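You operate a simulated robot arm through the tools that you are given. There is no shell and no other tool. Be economical: measure what you need, move in short steps, check, and stop when the job is done.

Carry out the task below with a simulated robot arm. There is one attempt and no reset: what you move stays moved.

TASK
Pull the cream drawer open.
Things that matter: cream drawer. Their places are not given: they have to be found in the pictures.

It is judged by the outcome, as a careful person would: the job done as asked, and still so three seconds after it is handed in. It fails if anything else is knocked over, pushed out of place, dropped, spilled or broken.

THE ROBOT
A 6-joint arm with a two-finger parallel gripper, fixed in place. Base frame: the origin is at the foot of the arm, x ahead of it, y to its left, z up. Lengths are in cm, angles in rad, forces in N, time in s.
Its first joint turns from -1.152 to 1.152 rad. Payload 2.9 kg.
Tool frame: the origin (TCP) lies between the finger pads and is the grasp point; the fingertips stand 3 cm ahead of it; z points along the fingers, y is the line along which they close. The gripper opens to 11 cm. The fingers are 2 cm wide and 1 cm thick; the gripper's body (4.8 by 11.2 cm) begins 5.5 cm behind the TCP.
Orientation is that of the tool frame in the base frame, as a unit quaternion [x, y, z, w]. With the fingers straight down and closing along the base's y, the tool's x points along the base's -x, its y along +y and its z along -z.

THE INTERFACE
- The arm moves only by the tool play_rows. Its argument "series" is a list of rows, each an object of numbers (a shift or turn left out is 0, a gripper value left out holds the last): "dx", "dy", "dz": the shift along the base's x, y, z in cm; "wx", "wy", "wz": the turn, a rotation vector about the base's x, y, z in degrees. In form: [{"dx": .., "dy": .., "dz": .., "wx": .., "wy": .., "wz": ..}, ...]. A call has 1 to 8 rows; each row shifts and turns the commanded pose from where the row before left it. "gripper" is the gripper command, from -1 (fully open) to 1 (shut), values between in proportion, set as the call begins (left out, the last holds). A row lasts 0.2 s, in which the tool goes at most 5 cm and 0.15 rad; a call with a longer step from one row to the next is refused whole, and so is a gripper value outside its range. A pose out of reach is approached as far as the arm can. The call stops where the force on the tool passes 40 N (or 10 N more than at its start, if that is more) or the arm is blocked; 0.2 s more then pass. The fingers move at their own pace (about 10.8 cm/s each) and stop on an object; they squeeze with about 35 N. The grip force told is the motor's: it shows also when the fingers shut on nothing. Time passes only in rows, and 0.2 s behind the last, so rows that do not move let the fingers close. It gives the time, the measured TCP pose, the force on the tool (base axes), the opening and the grip force at its end, in the units of the frame above (readings bear some noise), and new pictures: "pictures" is both (left out), scene, wrist or none.
- Cameras (640 x 400 px; columns grow to the right, rows downward): "scene" is fixed at [8.04, 43.24, 138.02]; the picture's right is [-0.73, -0.68, 0.00], its down [-0.45, 0.49, -0.75] and it looks along [0.51, -0.55, -0.66] (base axes); focal length 340 px, centre (320, 200). "wrist" rides on the gripper at [-3.6, 0, -5.7] in the tool frame; the picture's right is [0.00, -1.00, 0.00], its down [0.97, 0.00, -0.24] and it looks along [0.24, 0.00, 0.97] (tool axes); focal length 218 px, centre (320, 200).
- pixel_to_xyz(camera, pixels): for up to 12 pixels [column, row] of the newest picture of that camera ("zoom" is the newest enlarged one), the place [x, y, z] in the base frame of the surface seen there, good to about 0.2 cm, but the place of the scene camera against the robot may be out by one fixed shift of up to 1.2 cm in any direction. No time passes.
- close_up(camera, box): a new picture of the part [left, top, right, bottom] of that camera's present view, enlarged. No time passes.
- close_job(): hands the job in; it is judged then, once.

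Work in short steps. Measure before you move; look again where a grasp or a placing could have gone wrong, and mend it. You have 60 turns and 120 pictures in all, the two below and enlarged ones among them. Open the gripper and draw the arm clear of the work before you hand the job in, unless the task says otherwise; then end with one line.

The tools are called after "Call:" by a JSON object that holds its "api" and its "payload". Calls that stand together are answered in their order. play_rows: Moves the arm, as the interface text tells. Its arguments: {"type":"object","properties":{"series":{"type":"array","items":{"type":"object","properties":{"dx":{"type":"number"},"dy":{"type":"number"},"dz":{"type":"number"},"wx":{"type":"number"},"wy":{"type":"number"},"wz":{"type":"number"}}}},"gripper":{"type":"number"},"pictures":{"type":"string","enum":["both","scene","wrist","none"]}},"required":["series"]} The other tools are called the same way: pixel_to_xyz (camera, pixels) gives the place of the surface under pixels of a picture; close_up (camera, box) takes an enlarged picture of a part of a camera's view; close_job () hands the job in.

At the start:

```text
time_s: 0.0
ee_pos: [48.15, -12.95, 92.48]
tcp_rot: [0.0, 1.0, 0.001, -0.001]
contact_force: [0.1, 0.7, 0.7]
finger_gap: 11.01
gripper_force: 0.0
```

scene: 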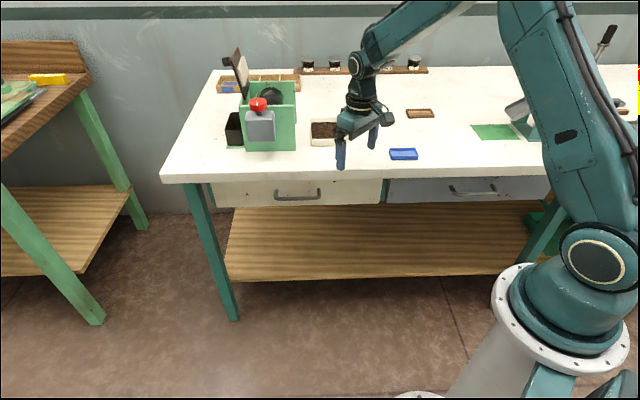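
wrist: 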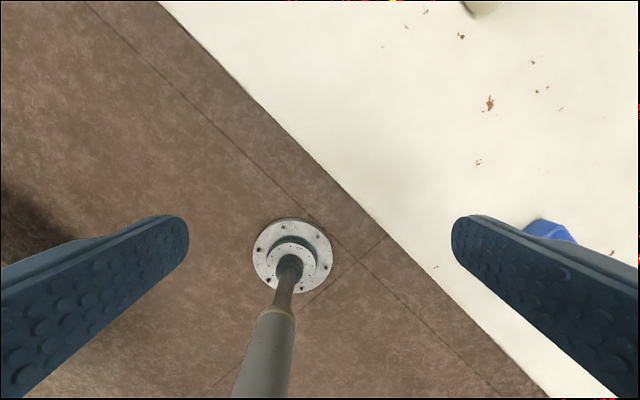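

The cream drawer is at about (300,192) with a handle at (297,195); I'll zoom and measure it.

Call:
{"api": "close_up", "payload": {"camera": "scene", "box": [200, 150, 400, 275]}}

Call:
{"api": "pixel_to_xyz", "payload": {"camera": "scene", "pixels": [[275, 195], [297, 198], [319, 193], [297, 188], [230, 195], [370, 190], [470, 192], [165, 180], [380, 178], [300, 181], [260, 240], [339, 165]]}}

```text
3.20 times, centred on (300, 212) of scene
```

zoom: 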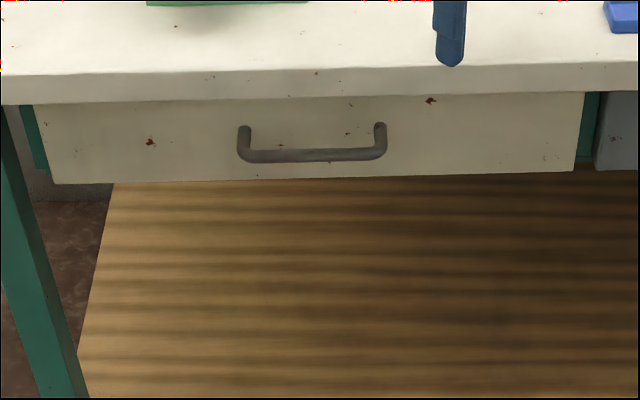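

```text
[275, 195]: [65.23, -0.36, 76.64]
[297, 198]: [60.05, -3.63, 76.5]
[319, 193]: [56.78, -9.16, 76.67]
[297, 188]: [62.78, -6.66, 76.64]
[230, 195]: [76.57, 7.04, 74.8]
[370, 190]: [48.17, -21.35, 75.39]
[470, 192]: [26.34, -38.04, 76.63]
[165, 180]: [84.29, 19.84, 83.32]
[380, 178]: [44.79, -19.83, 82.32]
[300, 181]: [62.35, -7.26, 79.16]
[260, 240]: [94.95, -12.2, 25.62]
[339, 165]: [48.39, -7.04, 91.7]
```

Handle bar runs from zoom (245,155) to (383,150). I'll measure bar, posts and drawer face in the enlarged picture.

Call:
{"api": "pixel_to_xyz", "payload": {"camera": "zoom", "pixels": [[250, 156], [300, 155], [315, 155], [330, 154], [375, 152], [245, 130], [380, 127], [100, 140], [315, 120], [315, 173], [520, 130], [315, 85]]}}

Call:
{"api": "pixel_to_xyz", "payload": {"camera": "scene", "pixels": [[340, 160], [374, 138], [388, 120]]}}

```text
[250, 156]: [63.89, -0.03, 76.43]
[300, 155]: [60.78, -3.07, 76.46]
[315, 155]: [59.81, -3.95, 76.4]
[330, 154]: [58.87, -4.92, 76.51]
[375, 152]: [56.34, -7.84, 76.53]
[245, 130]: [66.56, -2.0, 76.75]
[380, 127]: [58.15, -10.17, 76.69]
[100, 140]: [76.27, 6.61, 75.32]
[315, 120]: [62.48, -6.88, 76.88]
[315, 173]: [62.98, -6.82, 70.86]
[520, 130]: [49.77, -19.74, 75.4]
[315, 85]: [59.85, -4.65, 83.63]
```

```text
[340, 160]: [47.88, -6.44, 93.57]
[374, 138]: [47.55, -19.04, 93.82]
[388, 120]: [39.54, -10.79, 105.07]
```

The drawer face runs along (0.71,0.71), with outward normal (-0.71,0.71). The bar centre is at about (60.4,-4.2,76.1), just outside the bench edge, so I'll grasp it horizontally with the fingers above and below. First I move clear of the bench and start turning.

Call:
{"api": "play_rows", "payload": {"series": [{"dx": -0.5, "dy": 4.7}, {"dx": -0.5, "dy": 4.7}, {"dx": -0.5, "dy": 4.7}, {"dx": -0.5, "dy": 4.7}, {"wx": -7.08, "wy": -2.93, "wz": 2.93}, {"wx": -7.08, "wy": -2.93, "wz": 2.93}, {"wx": -7.08, "wy": -2.93, "wz": 2.93}, {"wx": -7.08, "wy": -2.93, "wz": 2.93}], "pictures": "scene"}}

```text
time_s: 1.8
ee_pos: [46.31, 5.86, 92.55]
tcp_rot: [-0.102, 0.959, -0.245, 0.101]
contact_force: [-0.2, -0.8, 1.0]
finger_gap: 11.01
gripper_force: 0.1
```

scene: 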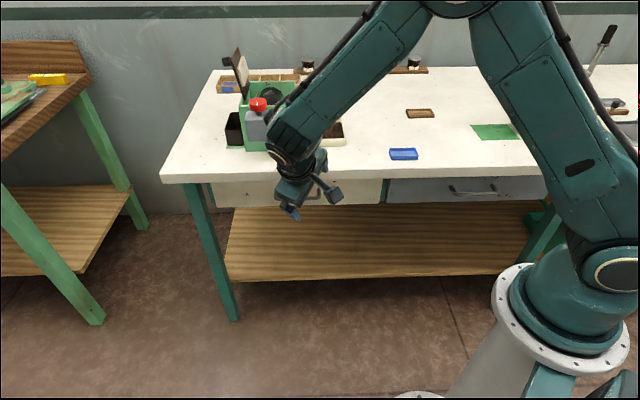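

The turn goes as planned; I continue the remaining eight rows.

Call:
{"api": "play_rows", "payload": {"series": [{"wx": -7.08, "wy": -2.93, "wz": 2.93}, {"wx": -7.08, "wy": -2.93, "wz": 2.93}, {"wx": -7.08, "wy": -2.93, "wz": 2.93}, {"wx": -7.08, "wy": -2.93, "wz": 2.93}, {"wx": -7.08, "wy": -2.93, "wz": 2.93}, {"wx": -7.08, "wy": -2.93, "wz": 2.93}, {"wx": -7.08, "wy": -2.93, "wz": 2.93}, {"wx": -7.08, "wy": -2.93, "wz": 2.93}]}}

```text
time_s: 3.6
ee_pos: [46.43, 5.83, 92.47]
tcp_rot: [-0.263, 0.696, -0.617, 0.256]
contact_force: [0.2, 0.3, 0.1]
finger_gap: 11.01
gripper_force: 0.0
out of reach, approached as far as the arm can: row 8
```

scene: 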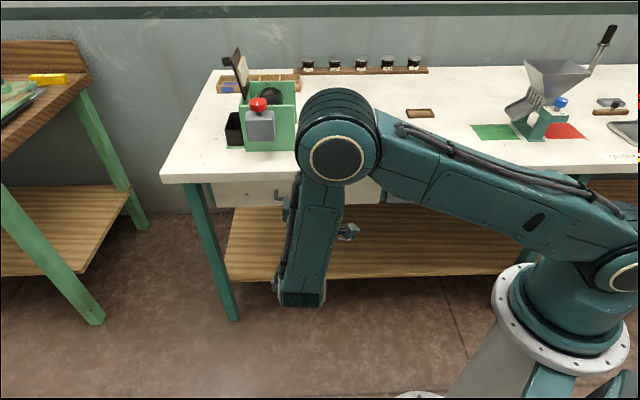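
wrist: 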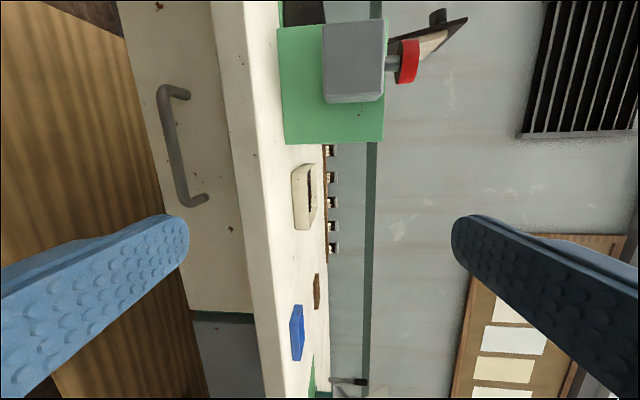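

The tool is about 6° short of horizontal, which is fine. I'll measure the bar with the wrist camera, which is accurate against the robot.

Call:
{"api": "pixel_to_xyz", "payload": {"camera": "wrist", "pixels": [[164, 100], [172, 145], [180, 190], [185, 94], [202, 199], [205, 150], [150, 100], [223, 100], [240, 200], [260, 200], [236, 150], [273, 150]]}}

Call:
{"api": "close_up", "payload": {"camera": "wrist", "box": [100, 50, 340, 200]}}

```text
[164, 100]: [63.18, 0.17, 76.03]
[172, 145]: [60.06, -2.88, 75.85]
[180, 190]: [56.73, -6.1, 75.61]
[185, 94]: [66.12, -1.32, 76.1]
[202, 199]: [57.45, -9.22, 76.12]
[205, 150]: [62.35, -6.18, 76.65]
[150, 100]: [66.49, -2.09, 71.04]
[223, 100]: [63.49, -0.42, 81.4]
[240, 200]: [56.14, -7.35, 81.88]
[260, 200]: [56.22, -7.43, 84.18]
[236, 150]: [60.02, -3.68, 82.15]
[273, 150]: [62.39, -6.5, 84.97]
```

```text
2.67 times, centred on (220, 125) of wrist
```

zoom: 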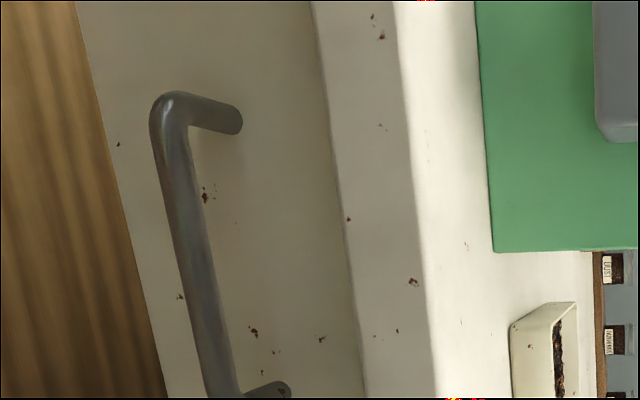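

The bar centre in robot coordinates is about (60.3,-3.3,75.8), 3.4 cm off the face, and the slab underside is at about z 80.8. I'll part the fingers to about 4.5 cm and go to a pre-grasp 8 cm out.

Call:
{"api": "play_rows", "payload": {"series": [{"dx": 1.6, "dy": -0.7, "dz": -3.2}, {"dx": 1.6, "dy": -0.7, "dz": -3.2}, {"dx": 1.6, "dy": -0.7, "dz": -3.2}, {"dx": 1.6, "dy": -0.7, "dz": -3.3}, {"dx": 1.7, "dy": -0.7, "dz": -3.3}], "gripper": 0.18}}

```text
time_s: 4.8
ee_pos: [54.27, 2.29, 76.13]
tcp_rot: [-0.261, 0.697, -0.617, 0.256]
contact_force: [-0.2, -0.4, 0.6]
finger_gap: 4.49
gripper_force: 0.1
```

scene: 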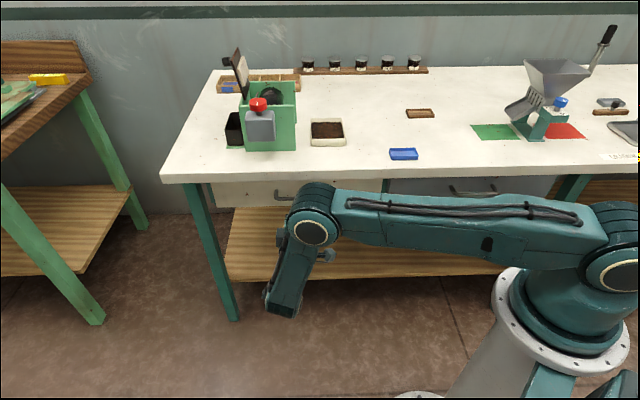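
wrist: 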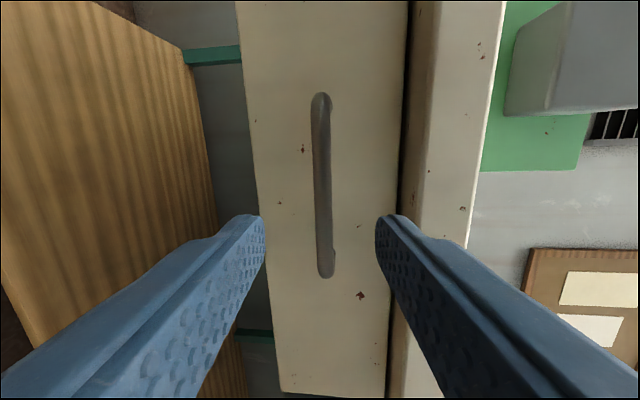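

The bar sits between the fingers at (322,185). I'll measure it again from close.

Call:
{"api": "pixel_to_xyz", "payload": {"camera": "wrist", "pixels": [[321, 110], [322, 185], [325, 260], [350, 185], [280, 185], [395, 185], [420, 185], [322, 210]]}}

Call:
{"api": "pixel_to_xyz", "payload": {"camera": "scene", "pixels": [[310, 232], [318, 187], [450, 200], [300, 210], [335, 235]]}}

```text
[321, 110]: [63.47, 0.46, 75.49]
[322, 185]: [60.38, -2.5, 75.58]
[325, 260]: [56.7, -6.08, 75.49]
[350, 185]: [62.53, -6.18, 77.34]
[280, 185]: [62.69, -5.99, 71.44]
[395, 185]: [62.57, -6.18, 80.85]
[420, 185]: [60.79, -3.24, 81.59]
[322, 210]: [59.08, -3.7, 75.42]
```

```text
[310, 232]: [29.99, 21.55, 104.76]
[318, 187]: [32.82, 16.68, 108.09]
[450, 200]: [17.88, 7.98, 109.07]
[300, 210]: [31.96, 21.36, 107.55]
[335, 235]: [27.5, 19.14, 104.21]
```

The elbow is high and clear. I move 7.5 cm in so the fingers straddle the bar.

Call:
{"api": "play_rows", "payload": {"series": [{"dx": 1.4, "dy": -1.3, "dz": -0.15}, {"dx": 1.4, "dy": -1.3, "dz": -0.15}, {"dx": 1.4, "dy": -1.3, "dz": -0.1}, {"dx": 1.3, "dy": -1.2, "dz": -0.1}]}}

```text
time_s: 5.8
ee_pos: [59.79, -2.78, 75.71]
tcp_rot: [-0.261, 0.697, -0.617, 0.256]
contact_force: [-0.5, 0.0, 0.2]
finger_gap: 4.52
gripper_force: 0.1
```

scene: 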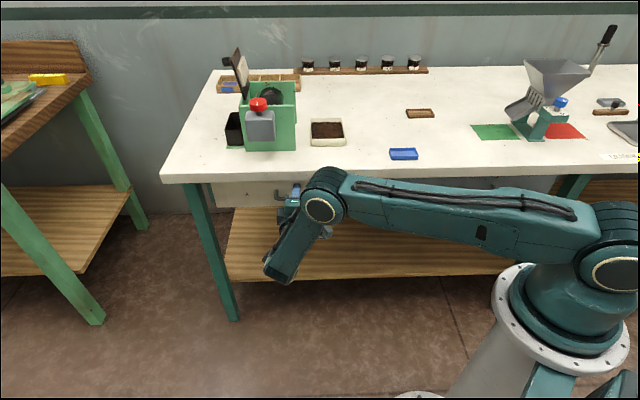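
wrist: 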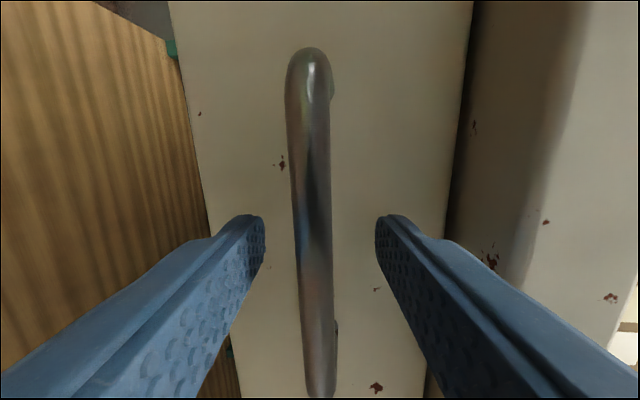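

The bar lies between the fingers without contact. I close the gripper.

Call:
{"api": "play_rows", "payload": {"series": [{}, {}, {}], "gripper": 1, "pictures": "wrist"}}

```text
time_s: 6.6
ee_pos: [59.76, -2.87, 75.49]
tcp_rot: [-0.263, 0.697, -0.616, 0.255]
contact_force: [3.3, 2.0, -12.2]
finger_gap: 1.19
gripper_force: 44.6
```

wrist: 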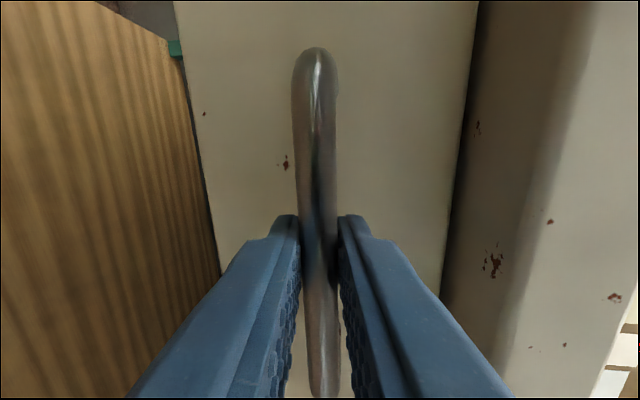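

The fingers hold the bar (gap 1.19, force 44.6). I ease down slightly to relieve the vertical load and pull outward along (-0.707,0.707).

Call:
{"api": "play_rows", "payload": {"series": [{"dz": -0.15}, {"dx": -0.6, "dy": 0.6}, {"dx": -0.8, "dy": 0.8}, {"dx": -0.8, "dy": 0.8}, {"dx": -0.8, "dy": 0.8}]}}

```text
time_s: 7.8
ee_pos: [56.8, 0.17, 75.54]
tcp_rot: [-0.263, 0.697, -0.616, 0.255]
contact_force: [3.9, 1.2, -9.8]
finger_gap: 1.19
gripper_force: 44.8
```

scene: 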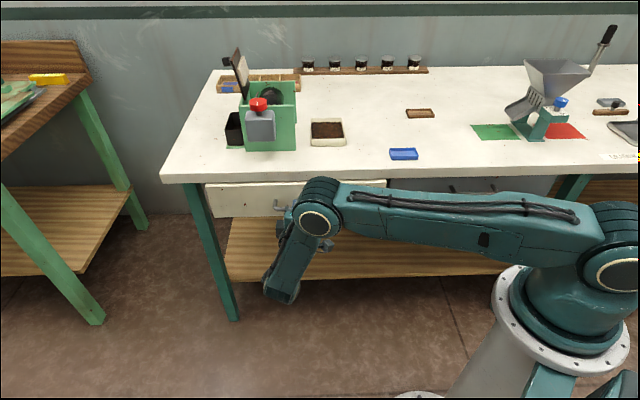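
wrist: 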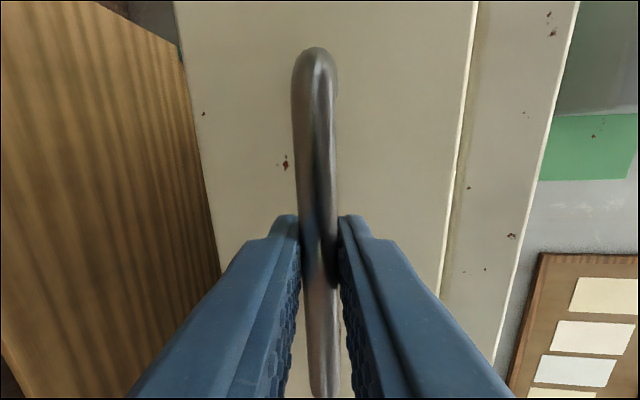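

The drawer slides out easily, with its top edge now out of the slab's shadow. I keep pulling.

Call:
{"api": "play_rows", "payload": {"series": [{"dx": -1.0, "dy": 1.0}, {"dx": -1.0, "dy": 1.0}, {"dx": -1.0, "dy": 1.0}, {"dx": -1.0, "dy": 1.0}, {"dx": -1.0, "dy": 1.0}, {"dx": -1.0, "dy": 1.0}]}}

```text
time_s: 9.2
ee_pos: [50.75, 6.18, 75.54]
tcp_rot: [-0.263, 0.697, -0.617, 0.255]
contact_force: [-4.6, -6.6, -11.4]
finger_gap: 1.22
gripper_force: 44.9
```

scene: 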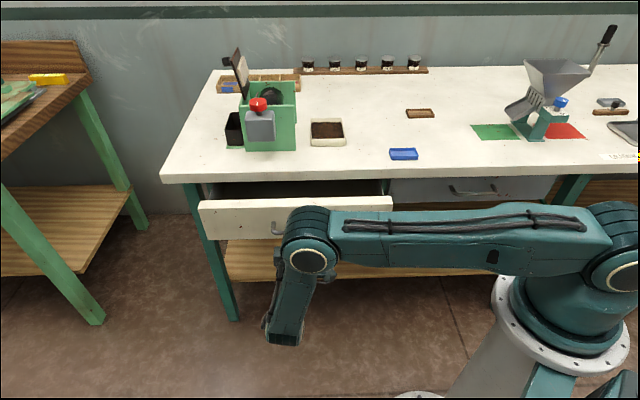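
wrist: 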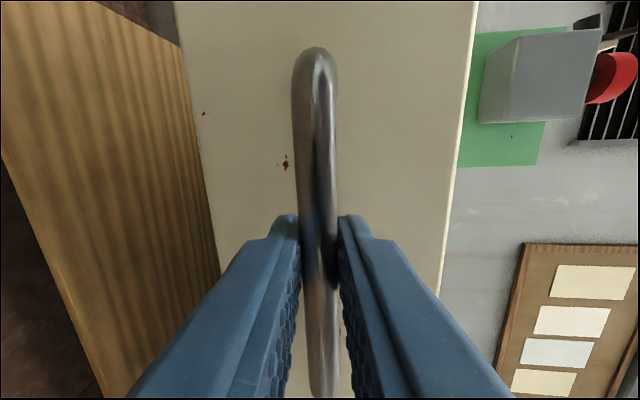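

The drawer is about 12.7 cm open. I pull further, watching for an end stop.

Call:
{"api": "play_rows", "payload": {"series": [{"dx": -0.9, "dy": 0.9}, {"dx": -0.9, "dy": 0.9}, {"dx": -0.9, "dy": 0.9}, {"dx": -0.9, "dy": 0.9}, {"dx": -0.9, "dy": 0.9}]}}

```text
time_s: 10.4
ee_pos: [46.24, 10.72, 75.42]
tcp_rot: [-0.263, 0.698, -0.615, 0.254]
contact_force: [-5.2, -7.5, -7.3]
finger_gap: 1.21
gripper_force: 44.8
```

scene: 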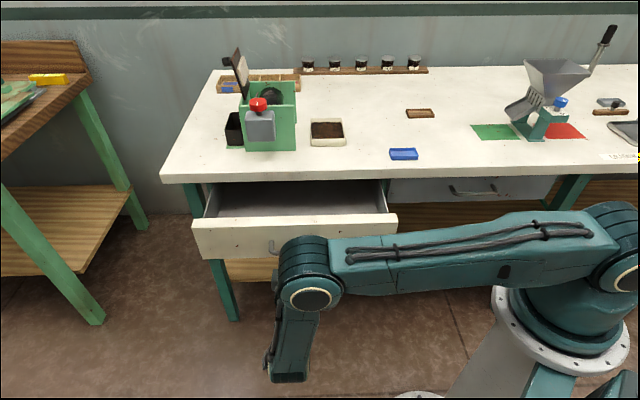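
wrist: 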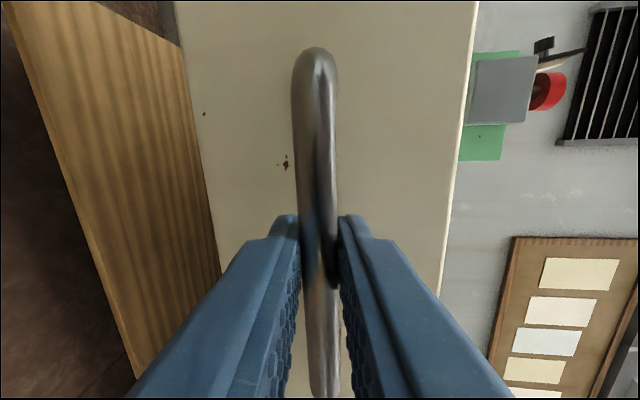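

The drawer is about 19 cm open. I pull a few centimetres more, slowly, to see whether it reaches its stop.

Call:
{"api": "play_rows", "payload": {"series": [{"dx": -0.6, "dy": 0.6}, {"dx": -0.6, "dy": 0.6}, {"dx": -0.6, "dy": 0.6}, {"dx": -0.6, "dy": 0.6}, {"dx": -0.6, "dy": 0.6}]}}

```text
time_s: 11.6
ee_pos: [43.32, 13.65, 75.6]
tcp_rot: [-0.264, 0.698, -0.615, 0.254]
contact_force: [-4.7, -7.3, -12.0]
finger_gap: 1.18
gripper_force: 44.8
```

scene: 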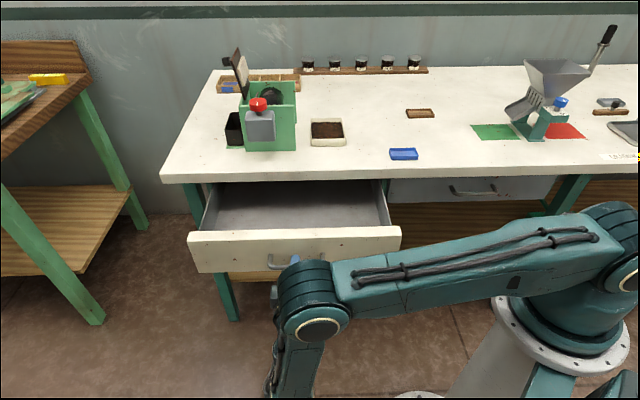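
wrist: 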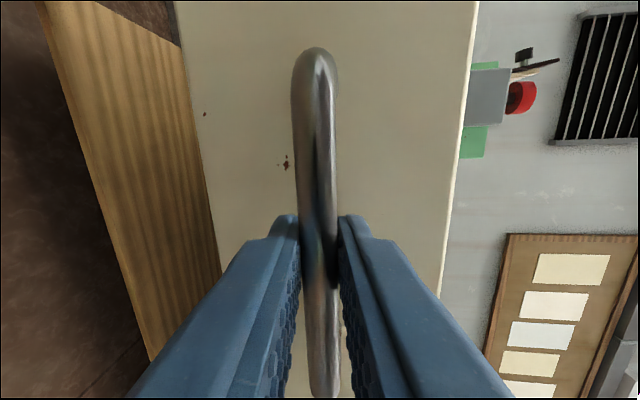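

The drawer is about 23 cm open and its tray is plainly visible. I release the bar, opening partway.

Call:
{"api": "play_rows", "payload": {"series": [{}, {}, {}], "gripper": 0.1, "pictures": "wrist"}}

```text
time_s: 12.4
ee_pos: [43.28, 13.73, 75.65]
tcp_rot: [-0.264, 0.698, -0.614, 0.255]
contact_force: [-0.6, -0.5, -0.9]
finger_gap: 4.93
gripper_force: 0.1
```

wrist: 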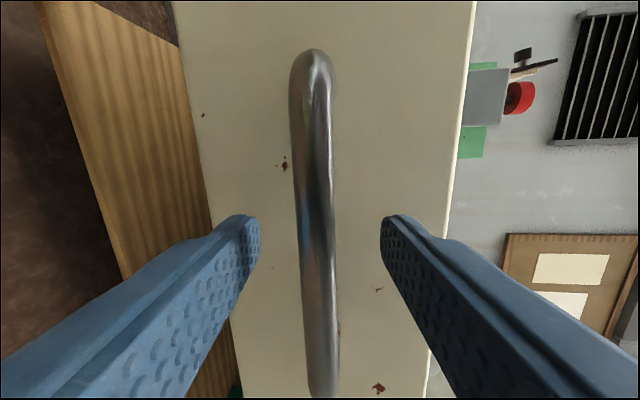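

The bar is free, with both fingers off it. I draw straight back.

Call:
{"api": "play_rows", "payload": {"series": [{"dx": -1.0, "dy": 1.0}, {"dx": -1.0, "dy": 1.0}, {"dx": -1.0, "dy": 1.0}, {"dx": -1.0, "dy": 1.0}, {"dx": -1.0, "dy": 1.0}, {"dx": -1.0, "dy": 1.0}]}}

```text
time_s: 13.8
ee_pos: [37.34, 19.44, 75.7]
tcp_rot: [-0.264, 0.699, -0.613, 0.255]
contact_force: [-0.1, 0.0, -0.8]
finger_gap: 4.94
gripper_force: 0.0
out of reach, approached as far as the arm can: row 6
```

scene: 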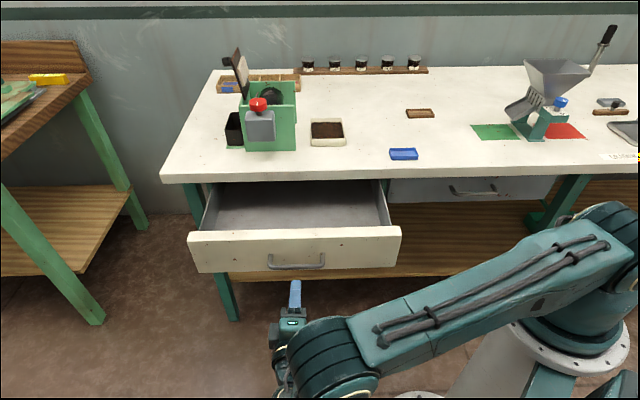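
wrist: 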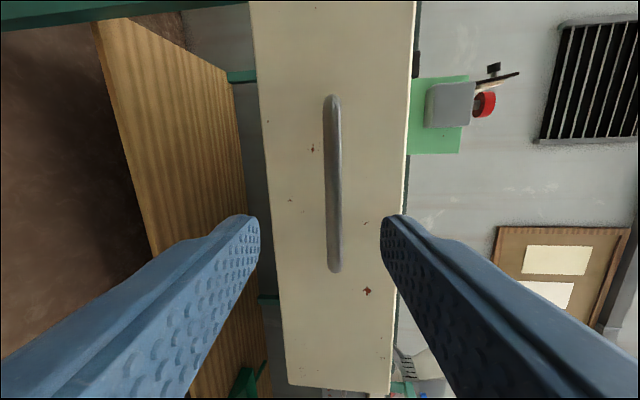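

The drawer stays open and the gripper is about 8 cm clear of it. I fully open the fingers and let time pass to make sure nothing drifts.

Call:
{"api": "play_rows", "payload": {"series": [{}, {}, {}, {}, {}], "gripper": -1, "pictures": "scene"}}

```text
time_s: 15.0
ee_pos: [37.2, 19.32, 75.62]
tcp_rot: [-0.264, 0.699, -0.613, 0.255]
contact_force: [0.0, 0.2, -1.0]
finger_gap: 10.99
gripper_force: 0.0
```

scene: 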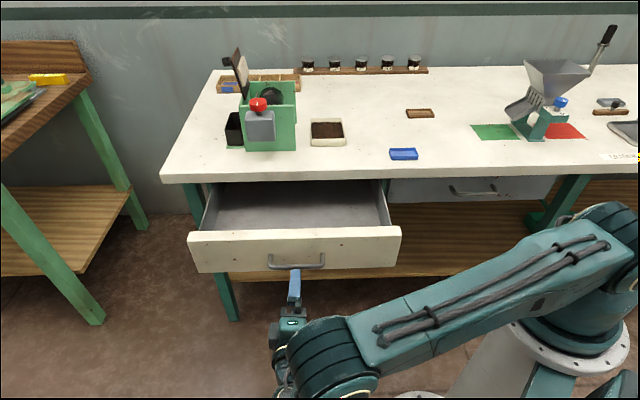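

The drawer is steady, nothing else has moved and the arm is clear, so I hand in.

Call:
{"api": "close_job", "payload": {}}

```text
The job is handed in.
```

The cream drawer is pulled open by about 23 cm and stayed there after I let go. Nothing else was moved, and the gripper is open and clear of the drawer.
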